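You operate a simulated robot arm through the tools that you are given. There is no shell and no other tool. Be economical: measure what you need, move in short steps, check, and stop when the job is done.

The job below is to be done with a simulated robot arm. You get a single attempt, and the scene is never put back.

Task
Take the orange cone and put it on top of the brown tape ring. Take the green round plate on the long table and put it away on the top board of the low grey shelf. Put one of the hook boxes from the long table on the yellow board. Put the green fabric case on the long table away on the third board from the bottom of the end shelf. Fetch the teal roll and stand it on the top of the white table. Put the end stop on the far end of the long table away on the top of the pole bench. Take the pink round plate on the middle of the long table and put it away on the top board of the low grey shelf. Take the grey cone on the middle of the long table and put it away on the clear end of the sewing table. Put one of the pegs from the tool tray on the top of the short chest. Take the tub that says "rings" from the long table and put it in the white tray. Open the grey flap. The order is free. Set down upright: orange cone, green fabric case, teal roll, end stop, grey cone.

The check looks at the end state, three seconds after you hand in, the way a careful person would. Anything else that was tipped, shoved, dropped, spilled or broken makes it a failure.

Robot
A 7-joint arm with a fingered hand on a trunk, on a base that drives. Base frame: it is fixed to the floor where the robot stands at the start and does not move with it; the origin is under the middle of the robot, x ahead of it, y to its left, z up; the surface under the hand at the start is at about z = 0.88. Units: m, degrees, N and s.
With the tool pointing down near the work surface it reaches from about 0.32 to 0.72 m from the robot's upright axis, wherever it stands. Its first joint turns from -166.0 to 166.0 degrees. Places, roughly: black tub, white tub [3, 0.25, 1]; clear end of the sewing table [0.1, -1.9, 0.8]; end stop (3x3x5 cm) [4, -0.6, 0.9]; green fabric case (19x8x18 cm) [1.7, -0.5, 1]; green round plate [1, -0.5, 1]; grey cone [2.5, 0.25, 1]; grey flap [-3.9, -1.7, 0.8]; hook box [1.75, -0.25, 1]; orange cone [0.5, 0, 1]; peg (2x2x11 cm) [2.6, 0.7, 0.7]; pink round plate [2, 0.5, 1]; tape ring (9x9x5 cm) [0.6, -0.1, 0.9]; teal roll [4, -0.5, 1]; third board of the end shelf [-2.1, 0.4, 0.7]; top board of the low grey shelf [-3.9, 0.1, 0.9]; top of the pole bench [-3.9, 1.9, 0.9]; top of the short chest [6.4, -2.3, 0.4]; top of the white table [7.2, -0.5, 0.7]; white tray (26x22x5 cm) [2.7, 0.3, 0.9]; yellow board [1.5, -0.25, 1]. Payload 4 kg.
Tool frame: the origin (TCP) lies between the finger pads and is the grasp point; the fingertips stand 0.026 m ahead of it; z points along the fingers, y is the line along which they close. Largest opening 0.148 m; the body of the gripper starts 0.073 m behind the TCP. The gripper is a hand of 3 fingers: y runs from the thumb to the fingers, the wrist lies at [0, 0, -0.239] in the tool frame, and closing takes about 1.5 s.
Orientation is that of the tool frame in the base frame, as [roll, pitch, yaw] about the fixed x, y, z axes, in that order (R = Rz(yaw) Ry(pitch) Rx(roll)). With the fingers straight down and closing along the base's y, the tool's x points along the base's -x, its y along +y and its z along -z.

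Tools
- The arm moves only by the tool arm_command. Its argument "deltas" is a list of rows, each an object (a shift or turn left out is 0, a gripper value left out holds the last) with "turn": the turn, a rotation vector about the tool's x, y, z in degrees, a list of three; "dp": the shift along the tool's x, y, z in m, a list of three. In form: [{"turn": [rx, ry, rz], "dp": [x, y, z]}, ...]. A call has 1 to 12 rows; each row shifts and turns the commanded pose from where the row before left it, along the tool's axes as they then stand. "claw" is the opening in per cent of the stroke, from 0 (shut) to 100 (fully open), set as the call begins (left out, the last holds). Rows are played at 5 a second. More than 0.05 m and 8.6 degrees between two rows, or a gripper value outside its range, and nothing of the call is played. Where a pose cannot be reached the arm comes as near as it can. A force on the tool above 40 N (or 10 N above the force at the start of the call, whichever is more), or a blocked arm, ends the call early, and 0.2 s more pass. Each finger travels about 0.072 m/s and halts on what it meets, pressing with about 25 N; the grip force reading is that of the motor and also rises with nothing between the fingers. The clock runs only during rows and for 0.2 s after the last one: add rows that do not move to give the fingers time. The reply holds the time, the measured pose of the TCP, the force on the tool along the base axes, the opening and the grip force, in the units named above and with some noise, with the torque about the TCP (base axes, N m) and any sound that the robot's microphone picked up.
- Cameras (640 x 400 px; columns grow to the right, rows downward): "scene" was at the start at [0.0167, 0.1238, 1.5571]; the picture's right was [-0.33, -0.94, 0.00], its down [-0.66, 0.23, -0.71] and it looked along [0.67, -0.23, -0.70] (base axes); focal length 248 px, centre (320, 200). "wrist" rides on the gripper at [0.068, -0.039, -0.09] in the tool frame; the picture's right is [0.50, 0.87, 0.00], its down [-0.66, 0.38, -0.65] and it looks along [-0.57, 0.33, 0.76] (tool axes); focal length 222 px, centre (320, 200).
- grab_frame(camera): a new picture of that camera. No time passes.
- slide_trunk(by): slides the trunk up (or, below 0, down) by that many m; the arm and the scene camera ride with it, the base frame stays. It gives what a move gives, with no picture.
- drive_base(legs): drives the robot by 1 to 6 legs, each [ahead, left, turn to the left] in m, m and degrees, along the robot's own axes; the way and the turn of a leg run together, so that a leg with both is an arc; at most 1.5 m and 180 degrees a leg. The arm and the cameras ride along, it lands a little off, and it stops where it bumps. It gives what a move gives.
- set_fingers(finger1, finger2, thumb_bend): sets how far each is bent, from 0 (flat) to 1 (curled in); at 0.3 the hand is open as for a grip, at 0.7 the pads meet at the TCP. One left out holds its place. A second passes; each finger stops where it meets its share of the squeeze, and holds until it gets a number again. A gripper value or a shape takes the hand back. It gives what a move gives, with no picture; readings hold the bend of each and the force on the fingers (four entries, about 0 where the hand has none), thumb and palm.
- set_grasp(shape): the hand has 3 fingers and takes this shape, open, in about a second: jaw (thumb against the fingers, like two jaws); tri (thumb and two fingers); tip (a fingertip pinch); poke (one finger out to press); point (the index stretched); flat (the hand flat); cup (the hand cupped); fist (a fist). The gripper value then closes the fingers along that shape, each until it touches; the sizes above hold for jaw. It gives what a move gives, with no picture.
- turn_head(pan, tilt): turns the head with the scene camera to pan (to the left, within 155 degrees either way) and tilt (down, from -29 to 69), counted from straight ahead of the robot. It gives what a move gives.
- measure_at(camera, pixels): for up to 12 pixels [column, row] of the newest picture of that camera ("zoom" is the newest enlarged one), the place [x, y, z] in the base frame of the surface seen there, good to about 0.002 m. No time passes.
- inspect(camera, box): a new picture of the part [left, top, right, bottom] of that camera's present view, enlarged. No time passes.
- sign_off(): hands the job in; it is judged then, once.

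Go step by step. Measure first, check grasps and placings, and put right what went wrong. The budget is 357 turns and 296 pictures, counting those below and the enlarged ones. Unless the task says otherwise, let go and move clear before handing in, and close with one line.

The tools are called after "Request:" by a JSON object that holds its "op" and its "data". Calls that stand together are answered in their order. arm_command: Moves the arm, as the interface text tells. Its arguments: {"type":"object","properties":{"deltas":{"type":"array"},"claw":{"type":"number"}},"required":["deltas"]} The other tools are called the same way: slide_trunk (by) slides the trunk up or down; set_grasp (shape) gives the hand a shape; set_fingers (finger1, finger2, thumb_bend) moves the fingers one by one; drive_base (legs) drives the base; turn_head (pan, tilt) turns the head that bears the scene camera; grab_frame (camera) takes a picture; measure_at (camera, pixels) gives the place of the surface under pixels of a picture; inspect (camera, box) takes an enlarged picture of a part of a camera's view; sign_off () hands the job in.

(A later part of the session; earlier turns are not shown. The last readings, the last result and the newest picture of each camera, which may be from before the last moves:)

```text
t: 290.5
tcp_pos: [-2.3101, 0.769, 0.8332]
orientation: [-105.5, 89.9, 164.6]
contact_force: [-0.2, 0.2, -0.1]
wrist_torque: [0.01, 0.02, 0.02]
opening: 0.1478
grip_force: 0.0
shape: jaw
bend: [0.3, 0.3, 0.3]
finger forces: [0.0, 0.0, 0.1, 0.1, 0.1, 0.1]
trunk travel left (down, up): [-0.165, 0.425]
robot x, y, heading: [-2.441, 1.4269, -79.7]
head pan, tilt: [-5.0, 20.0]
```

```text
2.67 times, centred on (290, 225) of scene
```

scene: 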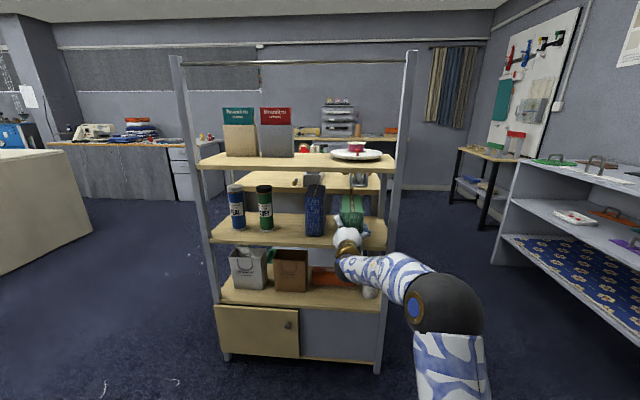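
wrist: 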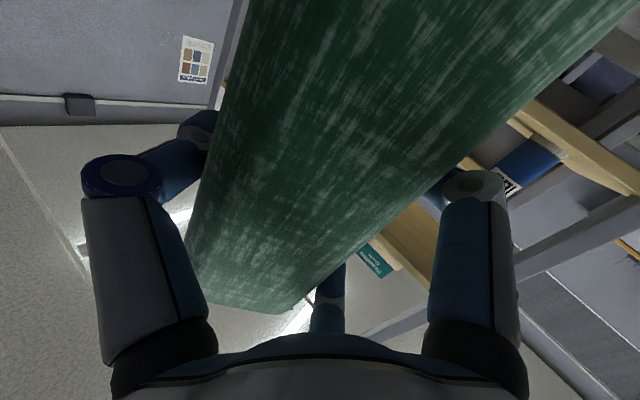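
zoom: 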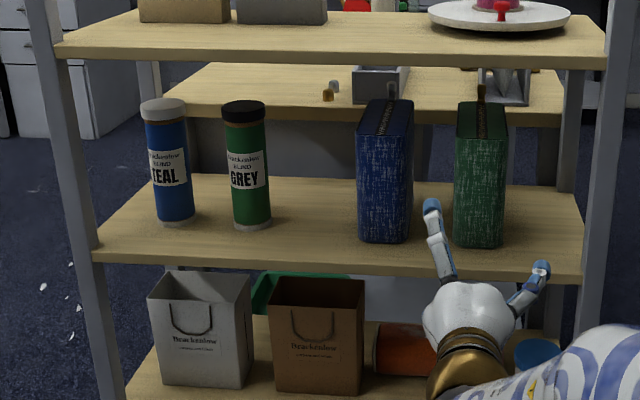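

The green case stands upright on the third board. I'll back away, bring the hand upright and raise the trunk, then head for the pink plate along the left aisle.

Request:
{"op": "drive_base", "data": {"legs": [[-0.22, 0, 0], [0, 0, -10]]}}

Request:
{"op": "arm_command", "data": {"deltas": [{"turn": [0, 7.5, 0], "dp": [-0.02, 0, 0]}, {"turn": [0, 7.5, 0], "dp": [-0.02, 0, 0]}, {"turn": [0, 7.5, 0], "dp": [-0.02, 0, 0]}, {"turn": [0, 7.5, 0], "dp": [-0.02, 0, 0]}, {"turn": [0, 7.5, 0], "dp": [-0.02, 0, 0]}, {"turn": [0, 7.5, 0]}, {"turn": [0, 7.5, 0]}, {"turn": [0, 7.5, 0]}, {"turn": [0, 7.5, 0]}, {"turn": [0, 7.5, 0]}, {"turn": [0, 7.5, 0]}, {"turn": [0, 7.5, 0]}]}}

Request:
{"op": "slide_trunk", "data": {"by": 0.36}}

Request:
{"op": "turn_head", "data": {"pan": 60, "tilt": 35}}

Request:
{"op": "grab_frame", "data": {"camera": "scene"}}

```text
t: 292.9
tcp_pos: [-2.4664, 0.9761, 0.8327]
orientation: [-104.1, 89.9, 156.0]
contact_force: [1.3, 0.8, -0.4]
wrist_torque: [0.0, 0.02, -0.02]
opening: 0.1481
grip_force: 0.1
shape: jaw
bend: [0.3, 0.3, 0.3]
finger forces: [0.0, 0.1, 0.0, 0.0, 0.0, 0.0]
trunk travel left (down, up): [-0.165, 0.425]
robot x, y, heading: [-2.4791, 1.6476, -89.9]
head pan, tilt: [-5.0, 20.0]
```

```text
t: 295.5
tcp_pos: [-2.4875, 1.0188, 0.8849]
orientation: [-179.4, 8.1, 78.7]
contact_force: [-0.3, -0.2, 0.3]
wrist_torque: [-0.01, 0.01, 0.0]
opening: 0.1479
grip_force: 0.1
shape: jaw
bend: [0.3, 0.3, 0.3]
finger forces: [0.0, 0.1, 0.0, 0.1, 0.0, 0.0]
out of reach, approached as far as the arm can: row 3, 4, 10, 11, 12
trunk travel left (down, up): [-0.165, 0.425]
robot x, y, heading: [-2.4812, 1.6498, -90.0]
head pan, tilt: [-5.0, 20.0]
```

```text
t: 299.0
tcp_pos: [-2.4872, 1.0179, 1.2443]
orientation: [-179.4, 8.2, 78.7]
contact_force: [-0.4, -0.8, -0.1]
wrist_torque: [-0.01, 0.01, -0.04]
opening: 0.1477
grip_force: 0.0
shape: jaw
bend: [0.3, 0.3, 0.3]
finger forces: [0.0, 0.0, 0.1, 0.1, 0.0, 0.1]
trunk travel left (down, up): [-0.525, 0.065]
robot x, y, heading: [-2.4775, 1.6496, -90.0]
head pan, tilt: [-5.0, 20.0]
```

```text
t: 300.4
tcp_pos: [-2.4863, 1.0184, 1.2448]
orientation: [-179.4, 8.2, 78.7]
contact_force: [-0.6, -1.0, 0.3]
wrist_torque: [0.02, 0.01, 0.02]
opening: 0.1479
grip_force: 0.0
shape: jaw
bend: [0.3, 0.3, 0.3]
finger forces: [0.0, 0.1, 0.0, 0.0, 0.0, 0.0]
trunk travel left (down, up): [-0.525, 0.065]
robot x, y, heading: [-2.4815, 1.6473, -89.8]
head pan, tilt: [60.0, 35.0]
```

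```text
176 pictures are left
```

scene: 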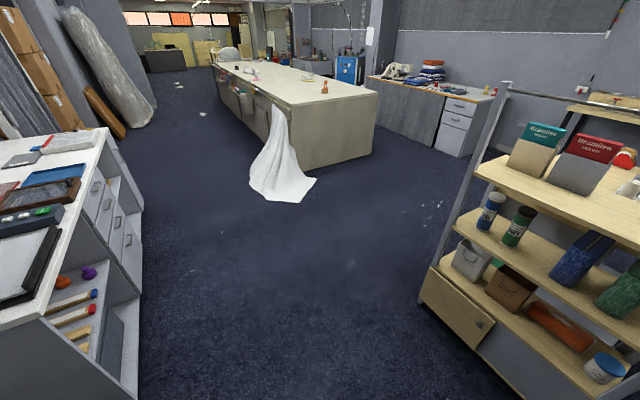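

A white cloth hangs down at the table's left corner and spills on the floor at (280,190). I'll measure it and the side trays, and pull the arm in.

Request:
{"op": "measure_at", "data": {"camera": "scene", "pixels": [[250, 185], [285, 203], [315, 181], [268, 195], [135, 215], [150, 125], [205, 112], [265, 115]]}}

Request:
{"op": "arm_command", "data": {"deltas": [{"dp": [0.045, 0, 0]}, {"dp": [0.045, 0, 0], "turn": [0, 4, 0]}, {"dp": [0.045, 0, 0], "turn": [0, 4, 0]}, {"dp": [0.045, 0, 0]}, {"dp": [0.02, 0, 0]}, {}]}}

```text
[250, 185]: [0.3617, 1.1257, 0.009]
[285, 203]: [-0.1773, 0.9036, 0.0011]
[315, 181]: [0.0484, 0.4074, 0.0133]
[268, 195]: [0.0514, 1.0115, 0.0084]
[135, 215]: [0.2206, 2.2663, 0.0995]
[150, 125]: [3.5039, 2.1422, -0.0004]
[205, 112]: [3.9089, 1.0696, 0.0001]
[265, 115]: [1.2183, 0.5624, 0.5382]
```

```text
t: 301.8
tcp_pos: [-2.4466, 1.2146, 1.2285]
orientation: [-179.4, 0.2, 78.6]
contact_force: [-0.1, -0.5, 0.0]
wrist_torque: [-0.02, -0.02, 0.02]
opening: 0.1479
grip_force: 0.1
shape: jaw
bend: [0.3, 0.3, 0.3]
finger forces: [0.0, 0.1, 0.0, 0.1, 0.0, 0.0]
trunk travel left (down, up): [-0.525, 0.065]
robot x, y, heading: [-2.4788, 1.6473, -89.8]
head pan, tilt: [60.0, 35.0]
```

The cloth reaches y≈1.13 and the bench front is at 2.2, so y≈1.65 is safe. I'll strafe along to x≈1.9.

Request:
{"op": "drive_base", "data": {"legs": [[0, 1.46, 0], [0, 1.46, 0], [0, 1.46, 0]]}}

Request:
{"op": "turn_head", "data": {"pan": 0, "tilt": 40}}

Request:
{"op": "grab_frame", "data": {"camera": "scene"}}

Request:
{"op": "turn_head", "data": {"pan": 45, "tilt": 35}}

Request:
{"op": "grab_frame", "data": {"camera": "scene"}}

```text
t: 322.8
tcp_pos: [1.9648, 1.2261, 1.2288]
orientation: [-179.4, 0.1, 80.1]
contact_force: [0.2, -0.3, -0.4]
wrist_torque: [0.01, -0.02, 0.02]
opening: 0.1478
grip_force: 0.1
shape: jaw
bend: [0.3, 0.3, 0.3]
finger forces: [0.1, 0.0, 0.0, 0.0, 0.0, 0.0]
trunk travel left (down, up): [-0.525, 0.065]
robot x, y, heading: [1.9221, 1.6559, -88.2]
head pan, tilt: [60.0, 35.0]
```

```text
t: 324.1
tcp_pos: [1.9654, 1.2286, 1.2283]
orientation: [-179.4, 0.3, 80.1]
contact_force: [-0.5, -0.2, 0.1]
wrist_torque: [-0.03, 0.0, -0.01]
opening: 0.1479
grip_force: 0.0
shape: jaw
bend: [0.3, 0.3, 0.3]
finger forces: [0.0, 0.0, 0.0, 0.0, 0.0, 0.0]
trunk travel left (down, up): [-0.525, 0.065]
robot x, y, heading: [1.9231, 1.658, -88.4]
head pan, tilt: [0.0, 40.0]
```

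```text
175 pictures are left
```

scene: 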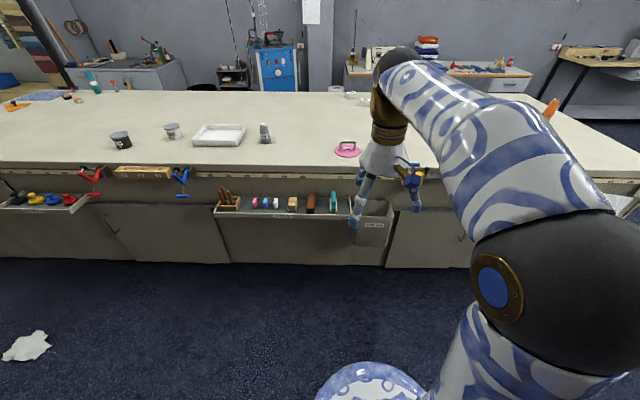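

```text
t: 325.2
tcp_pos: [1.9657, 1.2267, 1.2276]
orientation: [-179.4, 0.1, 80.1]
contact_force: [0.3, 0.6, -0.1]
wrist_torque: [0.0, 0.02, 0.0]
opening: 0.1478
grip_force: 0.1
shape: jaw
bend: [0.3, 0.3, 0.3]
finger forces: [0.0, 0.0, 0.1, 0.1, 0.1, 0.0]
trunk travel left (down, up): [-0.525, 0.065]
robot x, y, heading: [1.9201, 1.6596, -88.4]
head pan, tilt: [45.0, 35.0]
```

```text
174 pictures are left
```

scene: 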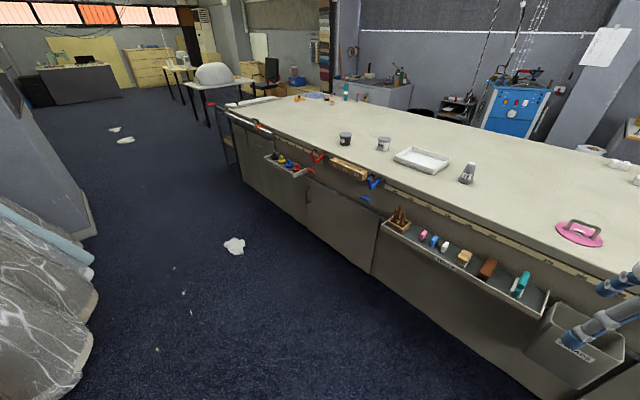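

Pegs stand in a wooden block in the side tray at (398,215), and the pink plate is at (580,232). I'll measure the plate, trays, pegs and floor scraps.

Request:
{"op": "measure_at", "data": {"camera": "scene", "pixels": [[558, 232], [602, 238], [580, 222], [585, 245], [235, 245], [120, 140], [398, 215], [540, 310], [392, 225], [310, 155], [345, 170], [565, 350]]}}

Request:
{"op": "inspect", "data": {"camera": "scene", "box": [370, 130, 570, 310]}}

Request:
{"op": "inspect", "data": {"camera": "scene", "box": [540, 200, 640, 260]}}

```text
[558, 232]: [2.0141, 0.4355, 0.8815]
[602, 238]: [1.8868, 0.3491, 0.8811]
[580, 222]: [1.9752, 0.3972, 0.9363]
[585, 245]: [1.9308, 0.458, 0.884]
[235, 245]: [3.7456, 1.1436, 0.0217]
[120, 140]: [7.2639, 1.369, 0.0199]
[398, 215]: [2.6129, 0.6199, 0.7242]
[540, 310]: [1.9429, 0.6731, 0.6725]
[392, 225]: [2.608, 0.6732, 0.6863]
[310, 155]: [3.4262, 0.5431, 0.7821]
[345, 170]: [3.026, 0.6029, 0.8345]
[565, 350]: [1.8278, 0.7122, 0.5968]
```

```text
2.22 times, centred on (470, 220) of scene
```

zoom: 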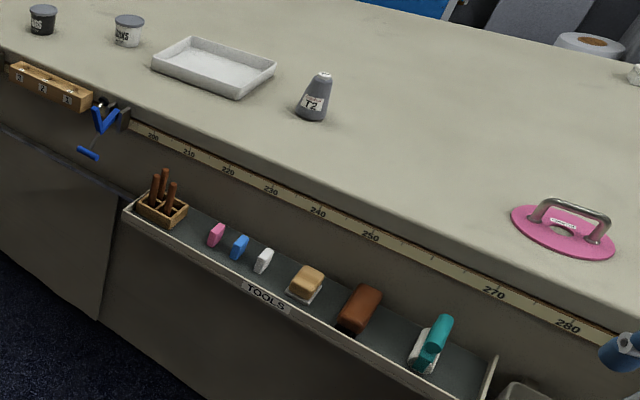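

```text
6.40 times, centred on (590, 230) of scene
```

zoom: 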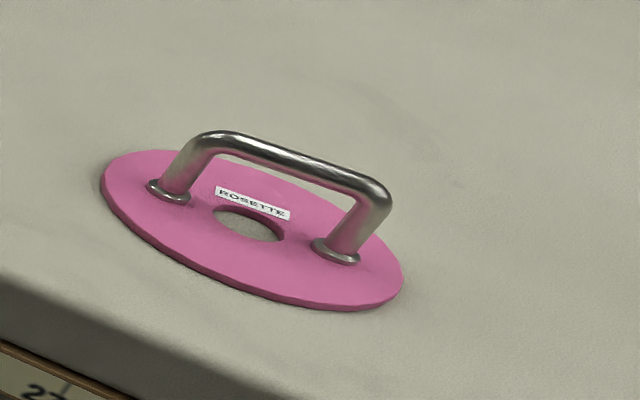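

Request:
{"op": "measure_at", "data": {"camera": "zoom", "pixels": [[215, 138], [300, 160], [380, 195], [170, 190], [335, 250], [250, 225], [105, 185], [400, 280], [240, 285], [250, 155]]}}

```text
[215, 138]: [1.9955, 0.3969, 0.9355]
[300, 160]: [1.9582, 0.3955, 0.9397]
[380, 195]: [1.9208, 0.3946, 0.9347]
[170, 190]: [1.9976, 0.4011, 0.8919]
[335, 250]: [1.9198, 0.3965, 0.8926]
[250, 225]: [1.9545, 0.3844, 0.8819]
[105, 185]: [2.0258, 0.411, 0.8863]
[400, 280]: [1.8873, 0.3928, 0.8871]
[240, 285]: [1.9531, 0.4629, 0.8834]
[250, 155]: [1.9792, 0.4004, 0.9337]
```

The handle runs along x at y≈0.396, top z 0.940, and the plate is only about 14 cm across. I'll turn the hand to close along y, drive closer and reach over it.

Request:
{"op": "arm_command", "data": {"deltas": [{"turn": [0, 0, 8.2]}, {"turn": [0, 0, 8.2]}, {"turn": [0, 0, 8.2]}, {"turn": [0, 0, 8.2]}, {"turn": [0, 0, 8.2]}, {"turn": [0, 0, 8.2]}, {"turn": [0, 0, 8.2]}, {"turn": [0, 0, 8.2]}, {"turn": [0, 0, 8.2]}, {"turn": [0, 0, 6.3]}, {}]}}

Request:
{"op": "drive_base", "data": {"legs": [[0.55, 0, 0]]}}

```text
t: 327.6
tcp_pos: [1.9649, 1.2275, 1.2293]
orientation: [179.9, 0.6, -0.1]
contact_force: [0.7, -0.2, -0.5]
wrist_torque: [0.0, -0.01, -0.01]
opening: 0.1479
grip_force: 0.0
shape: jaw
bend: [0.3, 0.3, 0.3]
finger forces: [0.1, 0.1, 0.0, 0.2, 0.1, 0.1]
trunk travel left (down, up): [-0.525, 0.065]
robot x, y, heading: [1.9231, 1.6578, -88.3]
head pan, tilt: [45.0, 35.0]
```

```text
t: 330.8
tcp_pos: [1.9779, 0.6744, 1.2279]
orientation: [179.9, 0.7, -0.1]
contact_force: [-0.1, -0.6, -0.3]
wrist_torque: [-0.04, 0.0, 0.02]
opening: 0.148
grip_force: 0.0
shape: jaw
bend: [0.3, 0.3, 0.3]
finger forces: [0.0, 0.1, 0.1, 0.0, 0.1, 0.1]
trunk travel left (down, up): [-0.525, 0.065]
robot x, y, heading: [1.9394, 1.109, -88.2]
head pan, tilt: [45.0, 35.0]
```

Request:
{"op": "arm_command", "data": {"deltas": [{"dp": [-0.0025, 0.0348, 0.0235]}, {"dp": [-0.0025, 0.0348, 0.0235]}, {"dp": [-0.0025, 0.0348, 0.0235]}, {"dp": [-0.0025, 0.0348, 0.0235]}, {"dp": [-0.0025, 0.0348, 0.0235]}, {"dp": [-0.0025, 0.0348, 0.0235]}, {"dp": [-0.0025, 0.0348, 0.0235]}, {"dp": [-0.0025, 0.0348, 0.0235]}, {}]}}

Request:
{"op": "grab_frame", "data": {"camera": "wrist"}}

```text
t: 332.8
tcp_pos: [1.9516, 0.4106, 1.0398]
orientation: [-180.0, 0.6, -0.2]
contact_force: [0.4, 1.7, 0.8]
wrist_torque: [0.05, 0.02, 0.0]
opening: 0.148
grip_force: 0.1
shape: jaw
bend: [0.3, 0.3, 0.3]
finger forces: [0.0, 0.1, 0.0, 0.1, 0.0, 0.0]
out of reach, approached as far as the arm can: row 8
trunk travel left (down, up): [-0.525, 0.065]
robot x, y, heading: [1.9393, 1.11, -88.6]
head pan, tilt: [45.0, 35.0]
```

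```text
171 pictures are left
```

wrist: 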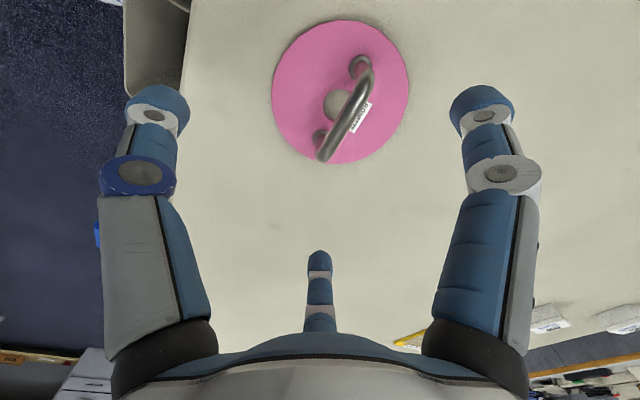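

Just short of reach. I'll drive 3 cm ahead and measure the handle in the wrist view.

Request:
{"op": "drive_base", "data": {"legs": [[0.03, 0, 0]]}}

Request:
{"op": "grab_frame", "data": {"camera": "wrist"}}

Request:
{"op": "measure_at", "data": {"camera": "wrist", "pixels": [[365, 65], [358, 95], [345, 120], [330, 148], [340, 88], [275, 78], [405, 70]]}}

```text
t: 333.6
tcp_pos: [1.9524, 0.3797, 1.039]
orientation: [179.9, 0.6, -0.3]
contact_force: [0.1, 1.1, 0.1]
wrist_torque: [0.01, 0.0, -0.02]
opening: 0.148
grip_force: 0.1
shape: jaw
bend: [0.3, 0.3, 0.3]
finger forces: [0.0, 0.0, 0.1, 0.1, 0.1, 0.1]
trunk travel left (down, up): [-0.525, 0.065]
robot x, y, heading: [1.9376, 1.078, -88.3]
head pan, tilt: [45.0, 35.0]
```

```text
170 pictures are left
```

wrist: 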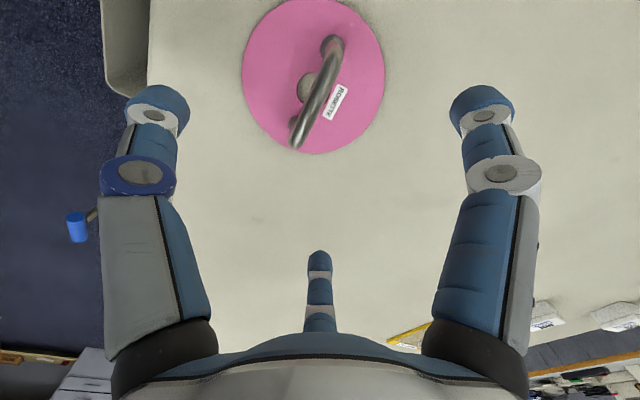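

```text
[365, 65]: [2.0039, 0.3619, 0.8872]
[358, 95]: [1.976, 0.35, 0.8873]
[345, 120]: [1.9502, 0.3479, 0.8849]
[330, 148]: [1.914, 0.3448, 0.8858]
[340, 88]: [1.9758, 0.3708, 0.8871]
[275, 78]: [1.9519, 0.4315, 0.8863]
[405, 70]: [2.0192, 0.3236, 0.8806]
```

The handle's centre is (1.958, 0.396). I'll adjust by (+0.006, +0.016), descend to z≈0.944 and close.

Request:
{"op": "arm_command", "data": {"deltas": [{"dp": [0.0056, -0.0163, 0.02]}, {"dp": [0, 0, 0.04]}, {"dp": [0, 0, 0.035]}, {}]}}

Request:
{"op": "arm_command", "data": {"claw": 0, "deltas": [{}, {}, {}, {}, {}, {}, {}, {}, {}, {}]}}

Request:
{"op": "grab_frame", "data": {"camera": "wrist"}}

```text
t: 334.6
tcp_pos: [1.9573, 0.364, 0.9531]
orientation: [-180.0, 0.7, -0.3]
contact_force: [-0.5, 0.1, -0.4]
wrist_torque: [0.01, 0.04, 0.03]
opening: 0.148
grip_force: 0.1
shape: jaw
bend: [0.3, 0.3, 0.3]
finger forces: [0.0, 0.0, 0.1, 0.0, 0.1, 0.0]
out of reach, approached as far as the arm can: row 1, 2, 3
trunk travel left (down, up): [-0.525, 0.065]
robot x, y, heading: [1.9369, 1.0776, -88.6]
head pan, tilt: [45.0, 35.0]
```

```text
t: 336.9
tcp_pos: [1.9576, 0.3638, 0.9538]
orientation: [180.0, 0.7, -0.3]
contact_force: [0.0, 0.4, 0.0]
wrist_torque: [-0.01, 0.03, 0.0]
opening: 0.0173
grip_force: 25.1
shape: jaw
bend: [0.7, 0.7, 0.72]
finger forces: [0.0, 0.0, 0.1, 0.1, 15.5, 0.1]
trunk travel left (down, up): [-0.525, 0.065]
robot x, y, heading: [1.9384, 1.075, -88.6]
head pan, tilt: [45.0, 35.0]
```

```text
169 pictures are left
```

wrist: 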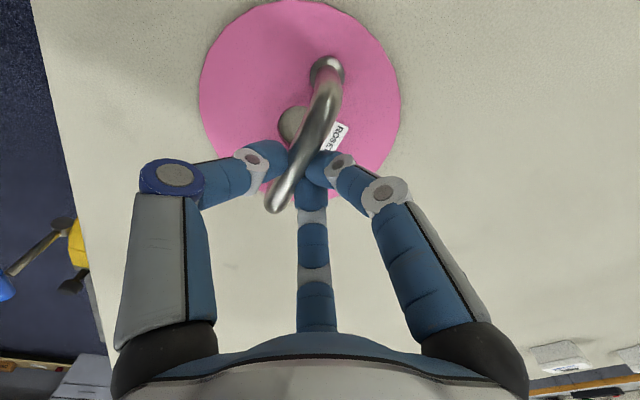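

The hand ended 3 cm off in y, with only the thumb on the rod. I'll open, shift +3.2 cm in y and check.

Request:
{"op": "arm_command", "data": {"claw": 100, "deltas": [{}, {}, {}, {}, {}, {}, {}, {}, {"dp": [0, 0, -0.03]}, {"dp": [0, -0.03, 0]}, {}]}}

Request:
{"op": "grab_frame", "data": {"camera": "wrist"}}

```text
t: 339.2
tcp_pos: [1.9585, 0.3934, 0.9831]
orientation: [179.6, 0.6, -0.3]
contact_force: [-0.9, -0.7, -0.1]
wrist_torque: [-0.02, -0.01, 0.0]
opening: 0.1478
grip_force: 0.1
shape: jaw
bend: [0.3, 0.3, 0.3]
finger forces: [0.0, 0.0, 0.0, 0.0, 0.0, 0.0]
trunk travel left (down, up): [-0.525, 0.065]
robot x, y, heading: [1.9397, 1.0783, -88.6]
head pan, tilt: [45.0, 35.0]
```

```text
168 pictures are left
```

wrist: 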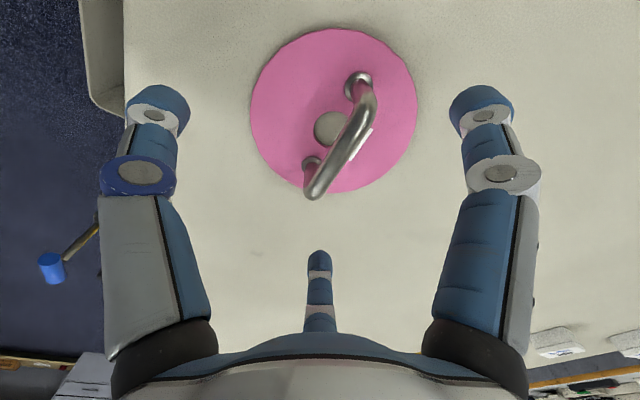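

Request:
{"op": "measure_at", "data": {"camera": "wrist", "pixels": [[372, 95], [355, 130], [345, 145], [330, 170], [317, 188], [330, 125], [252, 110], [415, 95]]}}

```text
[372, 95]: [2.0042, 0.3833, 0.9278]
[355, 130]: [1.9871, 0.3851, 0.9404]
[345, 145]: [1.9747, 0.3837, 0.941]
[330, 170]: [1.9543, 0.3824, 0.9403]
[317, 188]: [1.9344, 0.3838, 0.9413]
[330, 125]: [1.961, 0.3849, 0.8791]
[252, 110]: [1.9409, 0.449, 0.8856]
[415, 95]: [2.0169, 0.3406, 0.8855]
```

The plate slid 1 cm; the handle is now at y≈0.384, middle x≈1.965. I'll align and grip again.

Request:
{"op": "arm_command", "data": {"deltas": [{"dp": [0.004, 0.009, 0.01]}, {"dp": [0, 0, 0.015]}, {"dp": [0, 0, 0.015]}, {}]}}

```text
t: 340.2
tcp_pos: [1.9608, 0.3842, 0.9426]
orientation: [179.9, 0.6, -0.3]
contact_force: [0.6, 0.3, 0.6]
wrist_torque: [-0.01, -0.02, 0.02]
opening: 0.1478
grip_force: 0.0
shape: jaw
bend: [0.3, 0.3, 0.3]
finger forces: [0.0, 0.0, 0.0, 0.1, 0.0, 0.0]
trunk travel left (down, up): [-0.525, 0.065]
robot x, y, heading: [1.9378, 1.0774, -88.5]
head pan, tilt: [45.0, 35.0]
```

Request:
{"op": "arm_command", "data": {"claw": 0, "deltas": [{}, {}, {}, {}, {}, {}, {}, {}, {}, {}]}}

Request:
{"op": "arm_command", "data": {"deltas": [{"dp": [0, 0, -0.02]}, {"dp": [0, 0, -0.02]}, {"dp": [0, 0, -0.02]}, {}, {}]}}

Request:
{"op": "grab_frame", "data": {"camera": "wrist"}}

```text
t: 342.4
tcp_pos: [1.9599, 0.3828, 0.9414]
orientation: [179.9, 0.6, -0.3]
contact_force: [-0.1, -0.6, -1.5]
wrist_torque: [-0.01, 0.01, -0.01]
opening: 0.0074
grip_force: 25.4
shape: jaw
bend: [0.73, 0.73, 0.73]
finger forces: [0.1, 0.1, 0.1, 0.0, 19.1, 0.0]
trunk travel left (down, up): [-0.525, 0.065]
robot x, y, heading: [1.9348, 1.0754, -88.9]
head pan, tilt: [45.0, 35.0]
```

```text
t: 343.6
tcp_pos: [1.9623, 0.3842, 1.0028]
orientation: [179.9, 0.6, -0.4]
contact_force: [-0.7, -0.5, -1.5]
wrist_torque: [0.01, 0.0, -0.02]
opening: 0.0074
grip_force: 24.7
shape: jaw
bend: [0.73, 0.73, 0.73]
finger forces: [0.2, 0.0, 0.0, 0.0, 19.1, 0.0]
trunk travel left (down, up): [-0.525, 0.065]
robot x, y, heading: [1.9391, 1.0789, -88.7]
head pan, tilt: [45.0, 35.0]
```

```text
167 pictures are left
```

wrist: 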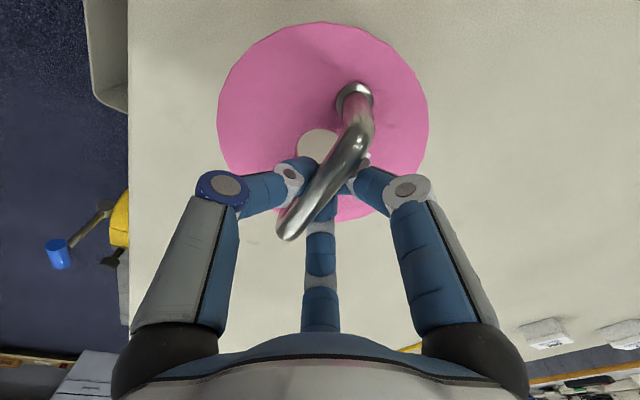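

The plate is held (1.5 N). I'll lift, retract it, back away from the table, and head to the low shelf.

Request:
{"op": "arm_command", "data": {"deltas": [{"dp": [0, 0, -0.04]}, {"dp": [0, -0.03, -0.035]}, {"dp": [0, -0.045, -0.02]}, {"dp": [0, -0.045, 0]}, {"dp": [0, -0.045, 0]}, {"dp": [0, -0.045, 0]}, {"dp": [0, -0.04, 0]}, {}]}}

Request:
{"op": "drive_base", "data": {"legs": [[-0.57, 0, 0], [0, 0, -91.5], [1.4, 0, 0], [1.4, 0, 0], [1.4, 0, 0]]}}

Request:
{"op": "turn_head", "data": {"pan": 0, "tilt": 25}}

Request:
{"op": "grab_frame", "data": {"camera": "scene"}}

```text
t: 345.4
tcp_pos: [1.9642, 0.6339, 1.0959]
orientation: [179.9, 0.6, -0.1]
contact_force: [0.1, -0.2, -1.9]
wrist_torque: [0.03, 0.02, 0.01]
opening: 0.0071
grip_force: 24.7
shape: jaw
bend: [0.73, 0.73, 0.73]
finger forces: [0.6, 0.1, 0.0, 0.1, 19.4, 0.1]
trunk travel left (down, up): [-0.525, 0.065]
robot x, y, heading: [1.9383, 1.0755, -88.5]
head pan, tilt: [45.0, 35.0]
```

```text
t: 372.3
tcp_pos: [-2.7138, 1.6625, 1.0962]
orientation: [179.9, 0.5, -91.6]
contact_force: [-0.4, -0.1, -1.4]
wrist_torque: [0.0, 0.04, -0.02]
opening: 0.007
grip_force: 25.0
shape: jaw
bend: [0.73, 0.73, 0.73]
finger forces: [0.6, 0.1, 0.0, 0.0, 19.3, 0.0]
trunk travel left (down, up): [-0.525, 0.065]
robot x, y, heading: [-2.2744, 1.6794, -179.9]
head pan, tilt: [45.0, 35.0]
```

```text
t: 373.4
tcp_pos: [-2.7139, 1.6621, 1.097]
orientation: [180.0, 0.5, -91.6]
contact_force: [0.1, 0.2, -1.4]
wrist_torque: [-0.02, -0.02, -0.01]
opening: 0.0066
grip_force: 24.9
shape: jaw
bend: [0.73, 0.73, 0.73]
finger forces: [0.6, 0.1, 0.0, 0.1, 19.4, 0.1]
trunk travel left (down, up): [-0.525, 0.065]
robot x, y, heading: [-2.2692, 1.6765, -179.6]
head pan, tilt: [0.0, 25.0]
```

```text
166 pictures are left
```

scene: 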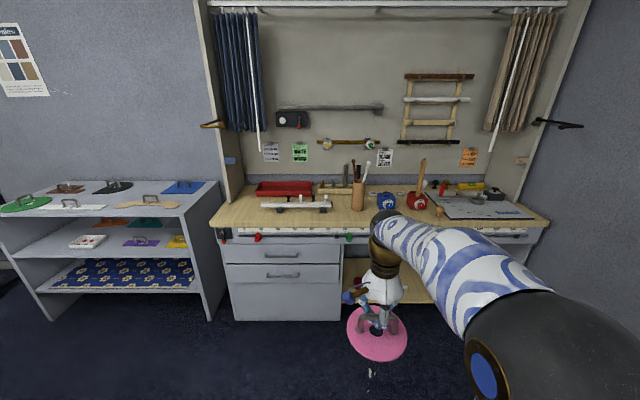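

The pole bench is straight ahead and the low shelf is on its left. I'll zoom into both and measure the bench's front edge, the hooks and a free spot.

Request:
{"op": "inspect", "data": {"camera": "scene", "box": [200, 140, 560, 250]}}

Request:
{"op": "inspect", "data": {"camera": "scene", "box": [0, 160, 240, 310]}}

Request:
{"op": "measure_at", "data": {"camera": "scene", "pixels": [[205, 125], [225, 190], [215, 222], [535, 222], [300, 217], [340, 215], [420, 218], [120, 186], [160, 184], [205, 190], [125, 203], [175, 207]]}}

```text
1.78 times, centred on (380, 195) of scene
```

zoom: 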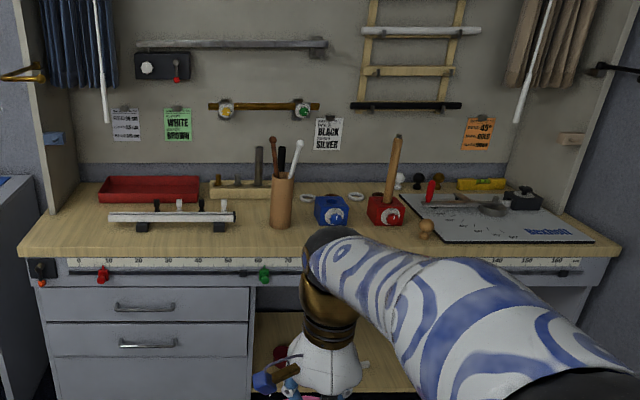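

```text
2.67 times, centred on (120, 235) of scene
```

zoom: 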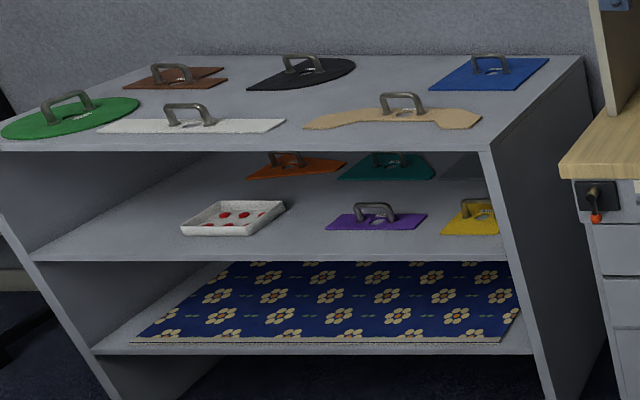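

```text
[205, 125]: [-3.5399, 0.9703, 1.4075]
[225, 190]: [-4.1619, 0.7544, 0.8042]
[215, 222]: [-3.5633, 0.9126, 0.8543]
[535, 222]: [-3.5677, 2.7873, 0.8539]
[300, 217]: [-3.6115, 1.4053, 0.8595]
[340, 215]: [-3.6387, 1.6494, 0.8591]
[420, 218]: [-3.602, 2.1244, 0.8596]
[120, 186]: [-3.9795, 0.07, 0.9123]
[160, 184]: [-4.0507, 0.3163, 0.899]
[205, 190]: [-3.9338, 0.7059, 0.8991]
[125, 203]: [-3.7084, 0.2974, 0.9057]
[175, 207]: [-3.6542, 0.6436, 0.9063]
```

Request:
{"op": "measure_at", "data": {"camera": "zoom", "pixels": [[353, 68], [350, 78], [432, 88], [462, 60], [308, 127], [380, 106], [440, 108], [282, 122], [400, 75], [480, 150], [582, 60]]}}

```text
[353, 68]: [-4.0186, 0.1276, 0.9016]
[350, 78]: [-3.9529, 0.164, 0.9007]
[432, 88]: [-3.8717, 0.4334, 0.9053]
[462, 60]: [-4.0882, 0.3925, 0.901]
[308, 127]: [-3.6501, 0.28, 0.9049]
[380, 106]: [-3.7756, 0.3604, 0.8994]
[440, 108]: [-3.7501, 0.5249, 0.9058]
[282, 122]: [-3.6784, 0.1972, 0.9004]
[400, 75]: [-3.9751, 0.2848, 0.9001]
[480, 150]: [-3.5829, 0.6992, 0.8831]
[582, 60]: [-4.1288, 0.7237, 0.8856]
```

A free area lies between the black and blue plates: x -4.1 to -3.78, y 0.17 to 0.39. I'll drive to face it.

Request:
{"op": "drive_base", "data": {"legs": [[0.64, 0, 0], [0, 1.385, 0], [0.32, 0, 0]]}}

Request:
{"op": "turn_head", "data": {"pan": 10, "tilt": 50}}

Request:
{"op": "grab_frame", "data": {"camera": "scene"}}

```text
t: 385.2
tcp_pos: [-3.6914, 0.3074, 1.0977]
orientation: [179.9, 0.7, -93.1]
contact_force: [-0.4, 0.0, -1.2]
wrist_torque: [-0.02, -0.02, 0.0]
opening: 0.0069
grip_force: 25.2
shape: jaw
bend: [0.73, 0.73, 0.73]
finger forces: [0.7, 0.2, 0.0, 0.0, 19.5, 0.0]
trunk travel left (down, up): [-0.525, 0.065]
robot x, y, heading: [-3.2453, 0.3093, 178.5]
head pan, tilt: [0.0, 25.0]
```

```text
t: 386.1
tcp_pos: [-3.6904, 0.3081, 1.0976]
orientation: [179.9, 0.6, -93.1]
contact_force: [-1.1, -0.4, -0.9]
wrist_torque: [0.01, 0.02, 0.01]
opening: 0.0067
grip_force: 24.8
shape: jaw
bend: [0.73, 0.73, 0.73]
finger forces: [0.7, 0.2, 0.1, 0.0, 19.3, 0.0]
trunk travel left (down, up): [-0.525, 0.065]
robot x, y, heading: [-3.2488, 0.313, 178.7]
head pan, tilt: [10.0, 50.0]
```

```text
163 pictures are left
```

scene: 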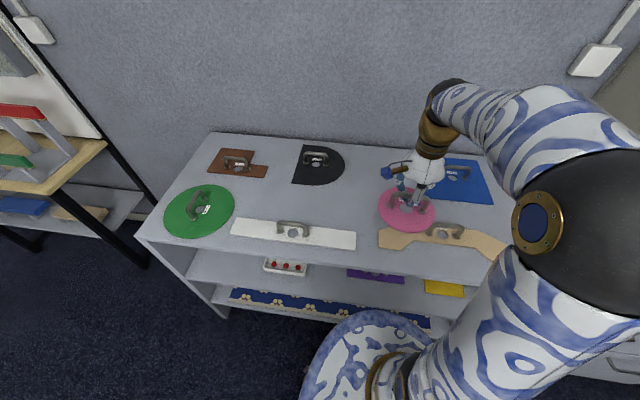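

I'll move out over the gap to (-3.90, 0.28) and lower to 1.5 cm above the board.

Request:
{"op": "arm_command", "data": {"deltas": [{"dp": [0.0079, 0.0416, 0]}, {"dp": [0.0079, 0.0416, 0]}, {"dp": [0.0079, 0.0416, 0]}, {"dp": [0.0079, 0.0416, 0]}, {"dp": [0.0079, 0.0416, 0]}, {"dp": [0, 0, 0.04]}, {"dp": [0, 0, 0.04]}, {"dp": [0, 0, 0.04]}, {}]}}

Request:
{"op": "inspect", "data": {"camera": "scene", "box": [280, 110, 520, 260]}}

```text
t: 388.1
tcp_pos: [-3.9024, 0.2811, 0.9771]
orientation: [179.8, 0.7, -93.2]
contact_force: [-0.6, -0.6, -1.4]
wrist_torque: [0.01, -0.03, 0.03]
opening: 0.0068
grip_force: 25.3
shape: jaw
bend: [0.73, 0.73, 0.73]
finger forces: [0.9, 0.4, 0.1, 0.0, 0.0, 0.1]
trunk travel left (down, up): [-0.525, 0.065]
robot x, y, heading: [-3.2451, 0.3108, 178.7]
head pan, tilt: [10.0, 50.0]
```

```text
2.67 times, centred on (400, 185) of scene
```

zoom: 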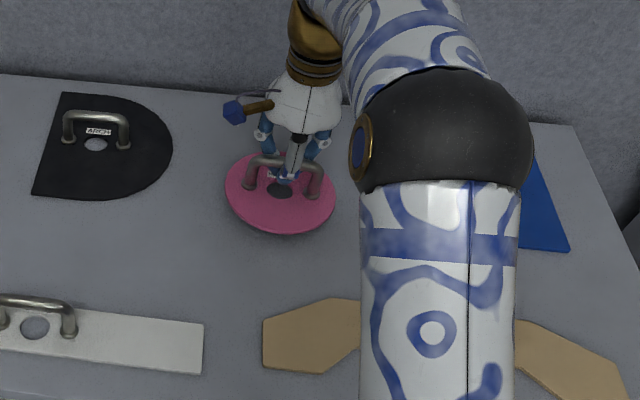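

The spot below is clear. I'll lower, checking the plate's height.

Request:
{"op": "arm_command", "data": {"deltas": [{"dp": [0, 0, 0.007]}, {"dp": [0, 0, 0.005]}, {"dp": [0, 0, 0.002]}, {}]}}

Request:
{"op": "inspect", "data": {"camera": "scene", "box": [340, 140, 420, 210]}}

Request:
{"op": "measure_at", "data": {"camera": "zoom", "pixels": [[250, 150], [330, 260], [420, 200], [300, 235], [200, 250], [350, 330], [240, 200]]}}

```text
t: 389.1
tcp_pos: [-3.9009, 0.2813, 0.9623]
orientation: [179.9, 0.6, -93.2]
contact_force: [0.1, -0.4, -1.4]
wrist_torque: [-0.02, -0.03, 0.0]
opening: 0.0071
grip_force: 24.5
shape: jaw
bend: [0.73, 0.73, 0.73]
finger forces: [0.9, 0.4, 0.0, 0.0, 0.0, 0.0]
trunk travel left (down, up): [-0.525, 0.065]
robot x, y, heading: [-3.2488, 0.3119, 178.5]
head pan, tilt: [10.0, 50.0]
```

```text
5.71 times, centred on (380, 175) of scene
```

zoom: 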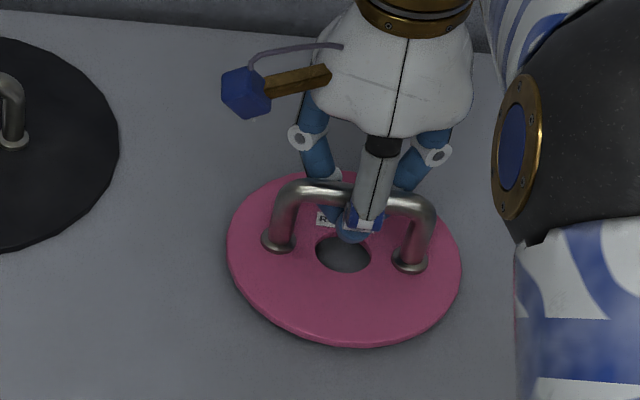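

```text
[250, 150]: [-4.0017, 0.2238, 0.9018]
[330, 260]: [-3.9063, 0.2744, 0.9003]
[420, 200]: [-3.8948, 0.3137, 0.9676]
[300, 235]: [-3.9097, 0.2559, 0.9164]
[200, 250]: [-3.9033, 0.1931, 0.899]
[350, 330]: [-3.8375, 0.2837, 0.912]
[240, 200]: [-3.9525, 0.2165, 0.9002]
```

The plate is still 5–8 mm up. I'll lower further.

Request:
{"op": "arm_command", "data": {"deltas": [{"dp": [0, 0, 0.002]}, {"dp": [0, 0, 0.002]}, {"dp": [0, 0, 0.001]}, {}]}}

Request:
{"op": "arm_command", "data": {"deltas": [{"dp": [0, 0, 0.0015]}, {"dp": [0, 0, 0.0015]}, {}]}}

Request:
{"op": "inspect", "data": {"camera": "scene", "box": [340, 140, 420, 210]}}

Request:
{"op": "measure_at", "data": {"camera": "zoom", "pixels": [[300, 240], [350, 330], [260, 220], [430, 300], [260, 280]]}}

```text
t: 390.1
tcp_pos: [-3.9013, 0.2811, 0.9582]
orientation: [180.0, 0.6, -93.0]
contact_force: [-0.2, -0.3, -1.8]
wrist_torque: [0.0, -0.01, 0.01]
opening: 0.0066
grip_force: 24.8
shape: jaw
bend: [0.73, 0.73, 0.73]
finger forces: [0.9, 0.5, 0.0, 0.0, 0.0, 0.0]
trunk travel left (down, up): [-0.525, 0.065]
robot x, y, heading: [-3.25, 0.3107, 178.6]
head pan, tilt: [10.0, 50.0]
```

```text
t: 390.9
tcp_pos: [-3.9003, 0.2801, 0.9541]
orientation: [179.9, 0.7, -93.1]
contact_force: [-0.7, 0.4, -1.7]
wrist_torque: [0.0, 0.0, -0.04]
opening: 0.0068
grip_force: 24.4
shape: jaw
bend: [0.73, 0.73, 0.73]
finger forces: [0.8, 0.4, 0.0, 0.0, 0.0, 0.1]
trunk travel left (down, up): [-0.525, 0.065]
robot x, y, heading: [-3.2484, 0.3113, 178.8]
head pan, tilt: [10.0, 50.0]
```

```text
5.71 times, centred on (380, 175) of scene
```

zoom: 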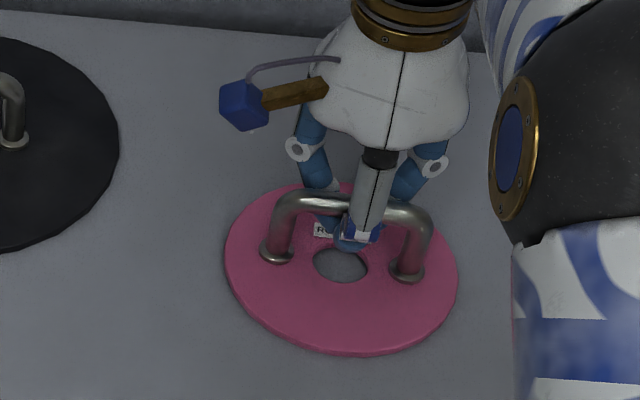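

```text
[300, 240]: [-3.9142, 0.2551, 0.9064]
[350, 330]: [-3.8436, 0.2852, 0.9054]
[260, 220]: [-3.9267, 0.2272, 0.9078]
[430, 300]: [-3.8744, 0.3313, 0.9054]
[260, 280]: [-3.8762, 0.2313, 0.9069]
```

The plate's top is now level at about 0.906, so it is resting on the board. I'll let go and rise.

Request:
{"op": "arm_command", "data": {"claw": 100, "deltas": [{}, {}, {}, {}, {}, {}, {}, {}]}}

Request:
{"op": "arm_command", "data": {"deltas": [{"dp": [0, 0, -0.03]}, {"dp": [0, 0, -0.045]}, {"dp": [0, 0, -0.045]}, {"dp": [0, 0, -0.045]}, {"dp": [0, -0.045, -0.015]}, {"dp": [0, -0.045, -0.015]}, {"dp": [0, -0.045, 0]}, {"dp": [0, -0.045, 0]}, {"dp": [0, -0.045, 0]}, {}]}}

Request:
{"op": "grab_frame", "data": {"camera": "scene"}}

```text
t: 392.7
tcp_pos: [-3.9, 0.2806, 0.9547]
orientation: [180.0, 0.6, -93.1]
contact_force: [-0.3, -0.3, -0.3]
wrist_torque: [0.01, -0.01, 0.02]
opening: 0.148
grip_force: 0.1
shape: jaw
bend: [0.3, 0.3, 0.3]
finger forces: [0.0, 0.0, 0.0, 0.0, 0.0, 0.0]
trunk travel left (down, up): [-0.525, 0.065]
robot x, y, heading: [-3.2471, 0.312, 178.6]
head pan, tilt: [10.0, 50.0]
```

```text
t: 394.9
tcp_pos: [-3.6751, 0.267, 1.1517]
orientation: [179.8, 0.6, -93.0]
contact_force: [0.7, 0.4, 0.3]
wrist_torque: [0.0, -0.04, -0.04]
opening: 0.1479
grip_force: 0.0
shape: jaw
bend: [0.3, 0.3, 0.3]
finger forces: [0.0, 0.0, 0.0, 0.0, 0.1, 0.0]
trunk travel left (down, up): [-0.525, 0.065]
robot x, y, heading: [-3.2512, 0.3085, 179.1]
head pan, tilt: [10.0, 50.0]
```

```text
159 pictures are left
```

scene: 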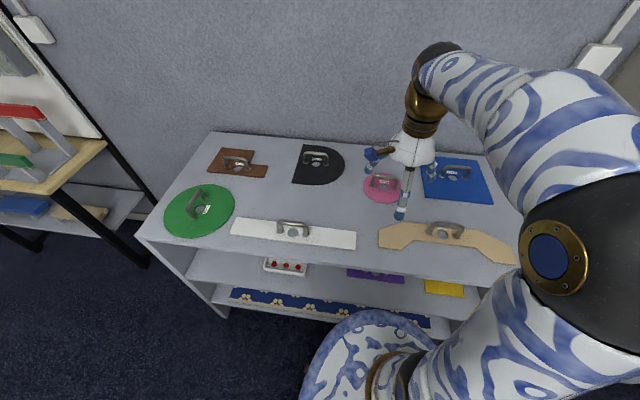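

Both plates are on the shelf. Now I'll drive back to the left aisle beside the tubs, tray and grey cone.

Request:
{"op": "drive_base", "data": {"legs": [[-0.3, 0, 0], [0, -1.36, 1], [0, 0, 90], [0, 1.4, 0], [0, 1.4, 0], [0, 1.4, 0]]}}

Request:
{"op": "drive_base", "data": {"legs": [[0, 1.4, 0]]}}

Request:
{"op": "turn_head", "data": {"pan": 5, "tilt": 40}}

Request:
{"op": "grab_frame", "data": {"camera": "scene"}}

```text
t: 426.9
tcp_pos: [1.3035, 1.2815, 1.1519]
orientation: [179.9, 0.5, -1.8]
contact_force: [0.6, 1.0, 0.2]
wrist_torque: [-0.01, -0.01, -0.02]
opening: 0.1483
grip_force: 0.0
shape: jaw
bend: [0.3, 0.3, 0.3]
finger forces: [0.1, 0.0, 0.0, 0.0, 0.0, 0.0]
trunk travel left (down, up): [-0.525, 0.065]
robot x, y, heading: [1.2474, 1.7099, -89.9]
head pan, tilt: [10.0, 50.0]
```

```text
t: 433.9
tcp_pos: [2.7145, 1.2848, 1.1517]
orientation: [179.8, 0.7, -1.4]
contact_force: [0.2, -0.1, -0.5]
wrist_torque: [0.01, 0.01, -0.02]
opening: 0.1478
grip_force: 0.1
shape: jaw
bend: [0.3, 0.3, 0.3]
finger forces: [0.0, 0.0, 0.0, 0.0, 0.0, 0.0]
trunk travel left (down, up): [-0.525, 0.065]
robot x, y, heading: [2.6592, 1.714, -89.6]
head pan, tilt: [10.0, 50.0]
```

```text
t: 434.6
tcp_pos: [2.7157, 1.284, 1.1522]
orientation: [179.9, 0.6, -1.3]
contact_force: [0.1, 0.3, -0.5]
wrist_torque: [0.04, 0.02, 0.01]
opening: 0.1478
grip_force: 0.1
shape: jaw
bend: [0.3, 0.3, 0.3]
finger forces: [0.0, 0.0, 0.0, 0.0, 0.0, 0.1]
trunk travel left (down, up): [-0.525, 0.065]
robot x, y, heading: [2.6593, 1.7123, -89.4]
head pan, tilt: [5.0, 40.0]
```

```text
158 pictures are left
```

scene: 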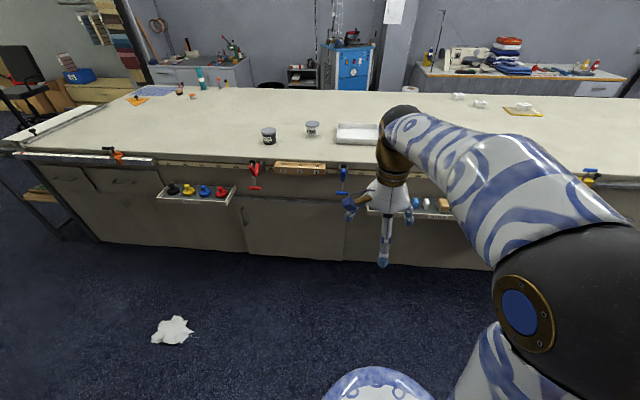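

Request:
{"op": "inspect", "data": {"camera": "scene", "box": [230, 100, 390, 200]}}

Request:
{"op": "measure_at", "data": {"camera": "zoom", "pixels": [[155, 115], [155, 170], [132, 160], [178, 160], [325, 95], [325, 140], [300, 130], [350, 130], [430, 165], [540, 170], [435, 105], [500, 140]]}}

```text
4.00 times, centred on (310, 150) of scene
```

zoom: 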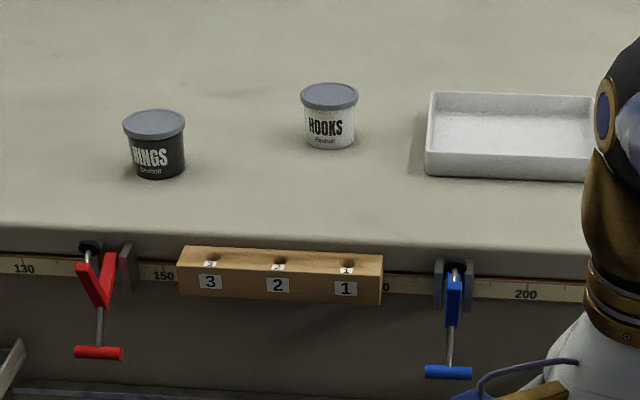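

```text
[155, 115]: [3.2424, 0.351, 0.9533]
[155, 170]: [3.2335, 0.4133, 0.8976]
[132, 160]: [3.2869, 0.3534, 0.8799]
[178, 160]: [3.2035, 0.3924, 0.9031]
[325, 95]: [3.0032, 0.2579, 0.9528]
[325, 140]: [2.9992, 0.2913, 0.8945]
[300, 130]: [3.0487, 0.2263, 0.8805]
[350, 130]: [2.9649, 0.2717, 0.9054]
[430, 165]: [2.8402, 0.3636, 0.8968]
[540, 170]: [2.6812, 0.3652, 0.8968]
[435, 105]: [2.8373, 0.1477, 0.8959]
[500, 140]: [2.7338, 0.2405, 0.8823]
```

The black tub reads RINGS, at about (3.235, 0.37). The base can pass under the side trays, so I'll drive to (3.2, 0.98) and look down with the wrist camera.

Request:
{"op": "drive_base", "data": {"legs": [[0, 0.5, 0], [0.7, 0, 0]]}}

Request:
{"op": "grab_frame", "data": {"camera": "wrist"}}

Request:
{"op": "turn_head", "data": {"pan": 0, "tilt": 60}}

Request:
{"op": "grab_frame", "data": {"camera": "scene"}}

```text
t: 440.9
tcp_pos: [3.2241, 0.5935, 1.1516]
orientation: [179.9, 0.6, -0.8]
contact_force: [0.3, 0.1, 0.7]
wrist_torque: [-0.01, 0.03, 0.0]
opening: 0.1478
grip_force: 0.1
shape: jaw
bend: [0.3, 0.3, 0.3]
finger forces: [0.0, 0.0, 0.0, 0.0, 0.0, 0.0]
trunk travel left (down, up): [-0.525, 0.065]
robot x, y, heading: [3.1604, 1.0218, -89.3]
head pan, tilt: [5.0, 40.0]
```

```text
156 pictures are left
```

wrist: 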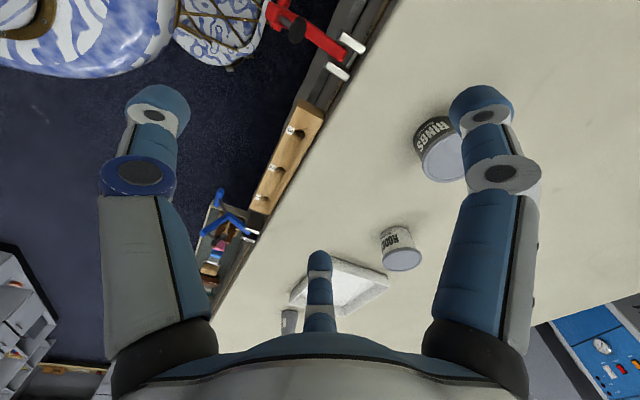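

```text
t: 441.8
tcp_pos: [3.2235, 0.5933, 1.1516]
orientation: [-180.0, 0.7, -0.8]
contact_force: [-0.2, 0.3, 0.8]
wrist_torque: [0.01, -0.02, -0.02]
opening: 0.148
grip_force: 0.1
shape: jaw
bend: [0.3, 0.3, 0.3]
finger forces: [0.0, 0.0, 0.0, 0.1, 0.1, 0.1]
trunk travel left (down, up): [-0.525, 0.065]
robot x, y, heading: [3.1604, 1.0219, -89.3]
head pan, tilt: [0.0, 60.0]
```

```text
155 pictures are left
```

scene: 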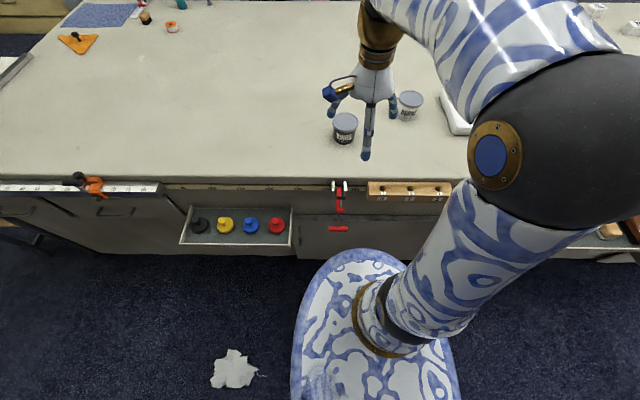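

Request:
{"op": "inspect", "data": {"camera": "scene", "box": [310, 80, 440, 160]}}

Request:
{"op": "measure_at", "data": {"camera": "scene", "pixels": [[365, 250], [340, 258], [340, 229], [335, 122], [357, 122], [346, 114], [346, 131], [346, 122], [410, 98], [295, 255]]}}

```text
4.92 times, centred on (375, 120) of scene
```

zoom: 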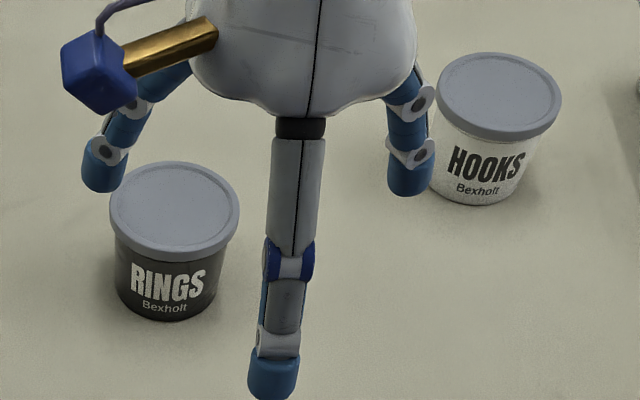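

```text
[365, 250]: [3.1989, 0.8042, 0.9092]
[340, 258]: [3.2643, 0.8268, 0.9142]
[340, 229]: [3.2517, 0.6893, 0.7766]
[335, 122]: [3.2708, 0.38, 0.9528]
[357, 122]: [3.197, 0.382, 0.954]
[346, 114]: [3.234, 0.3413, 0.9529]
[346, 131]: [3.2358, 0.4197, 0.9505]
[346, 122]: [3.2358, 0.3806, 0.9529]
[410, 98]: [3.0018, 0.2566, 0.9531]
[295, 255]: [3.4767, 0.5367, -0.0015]
```

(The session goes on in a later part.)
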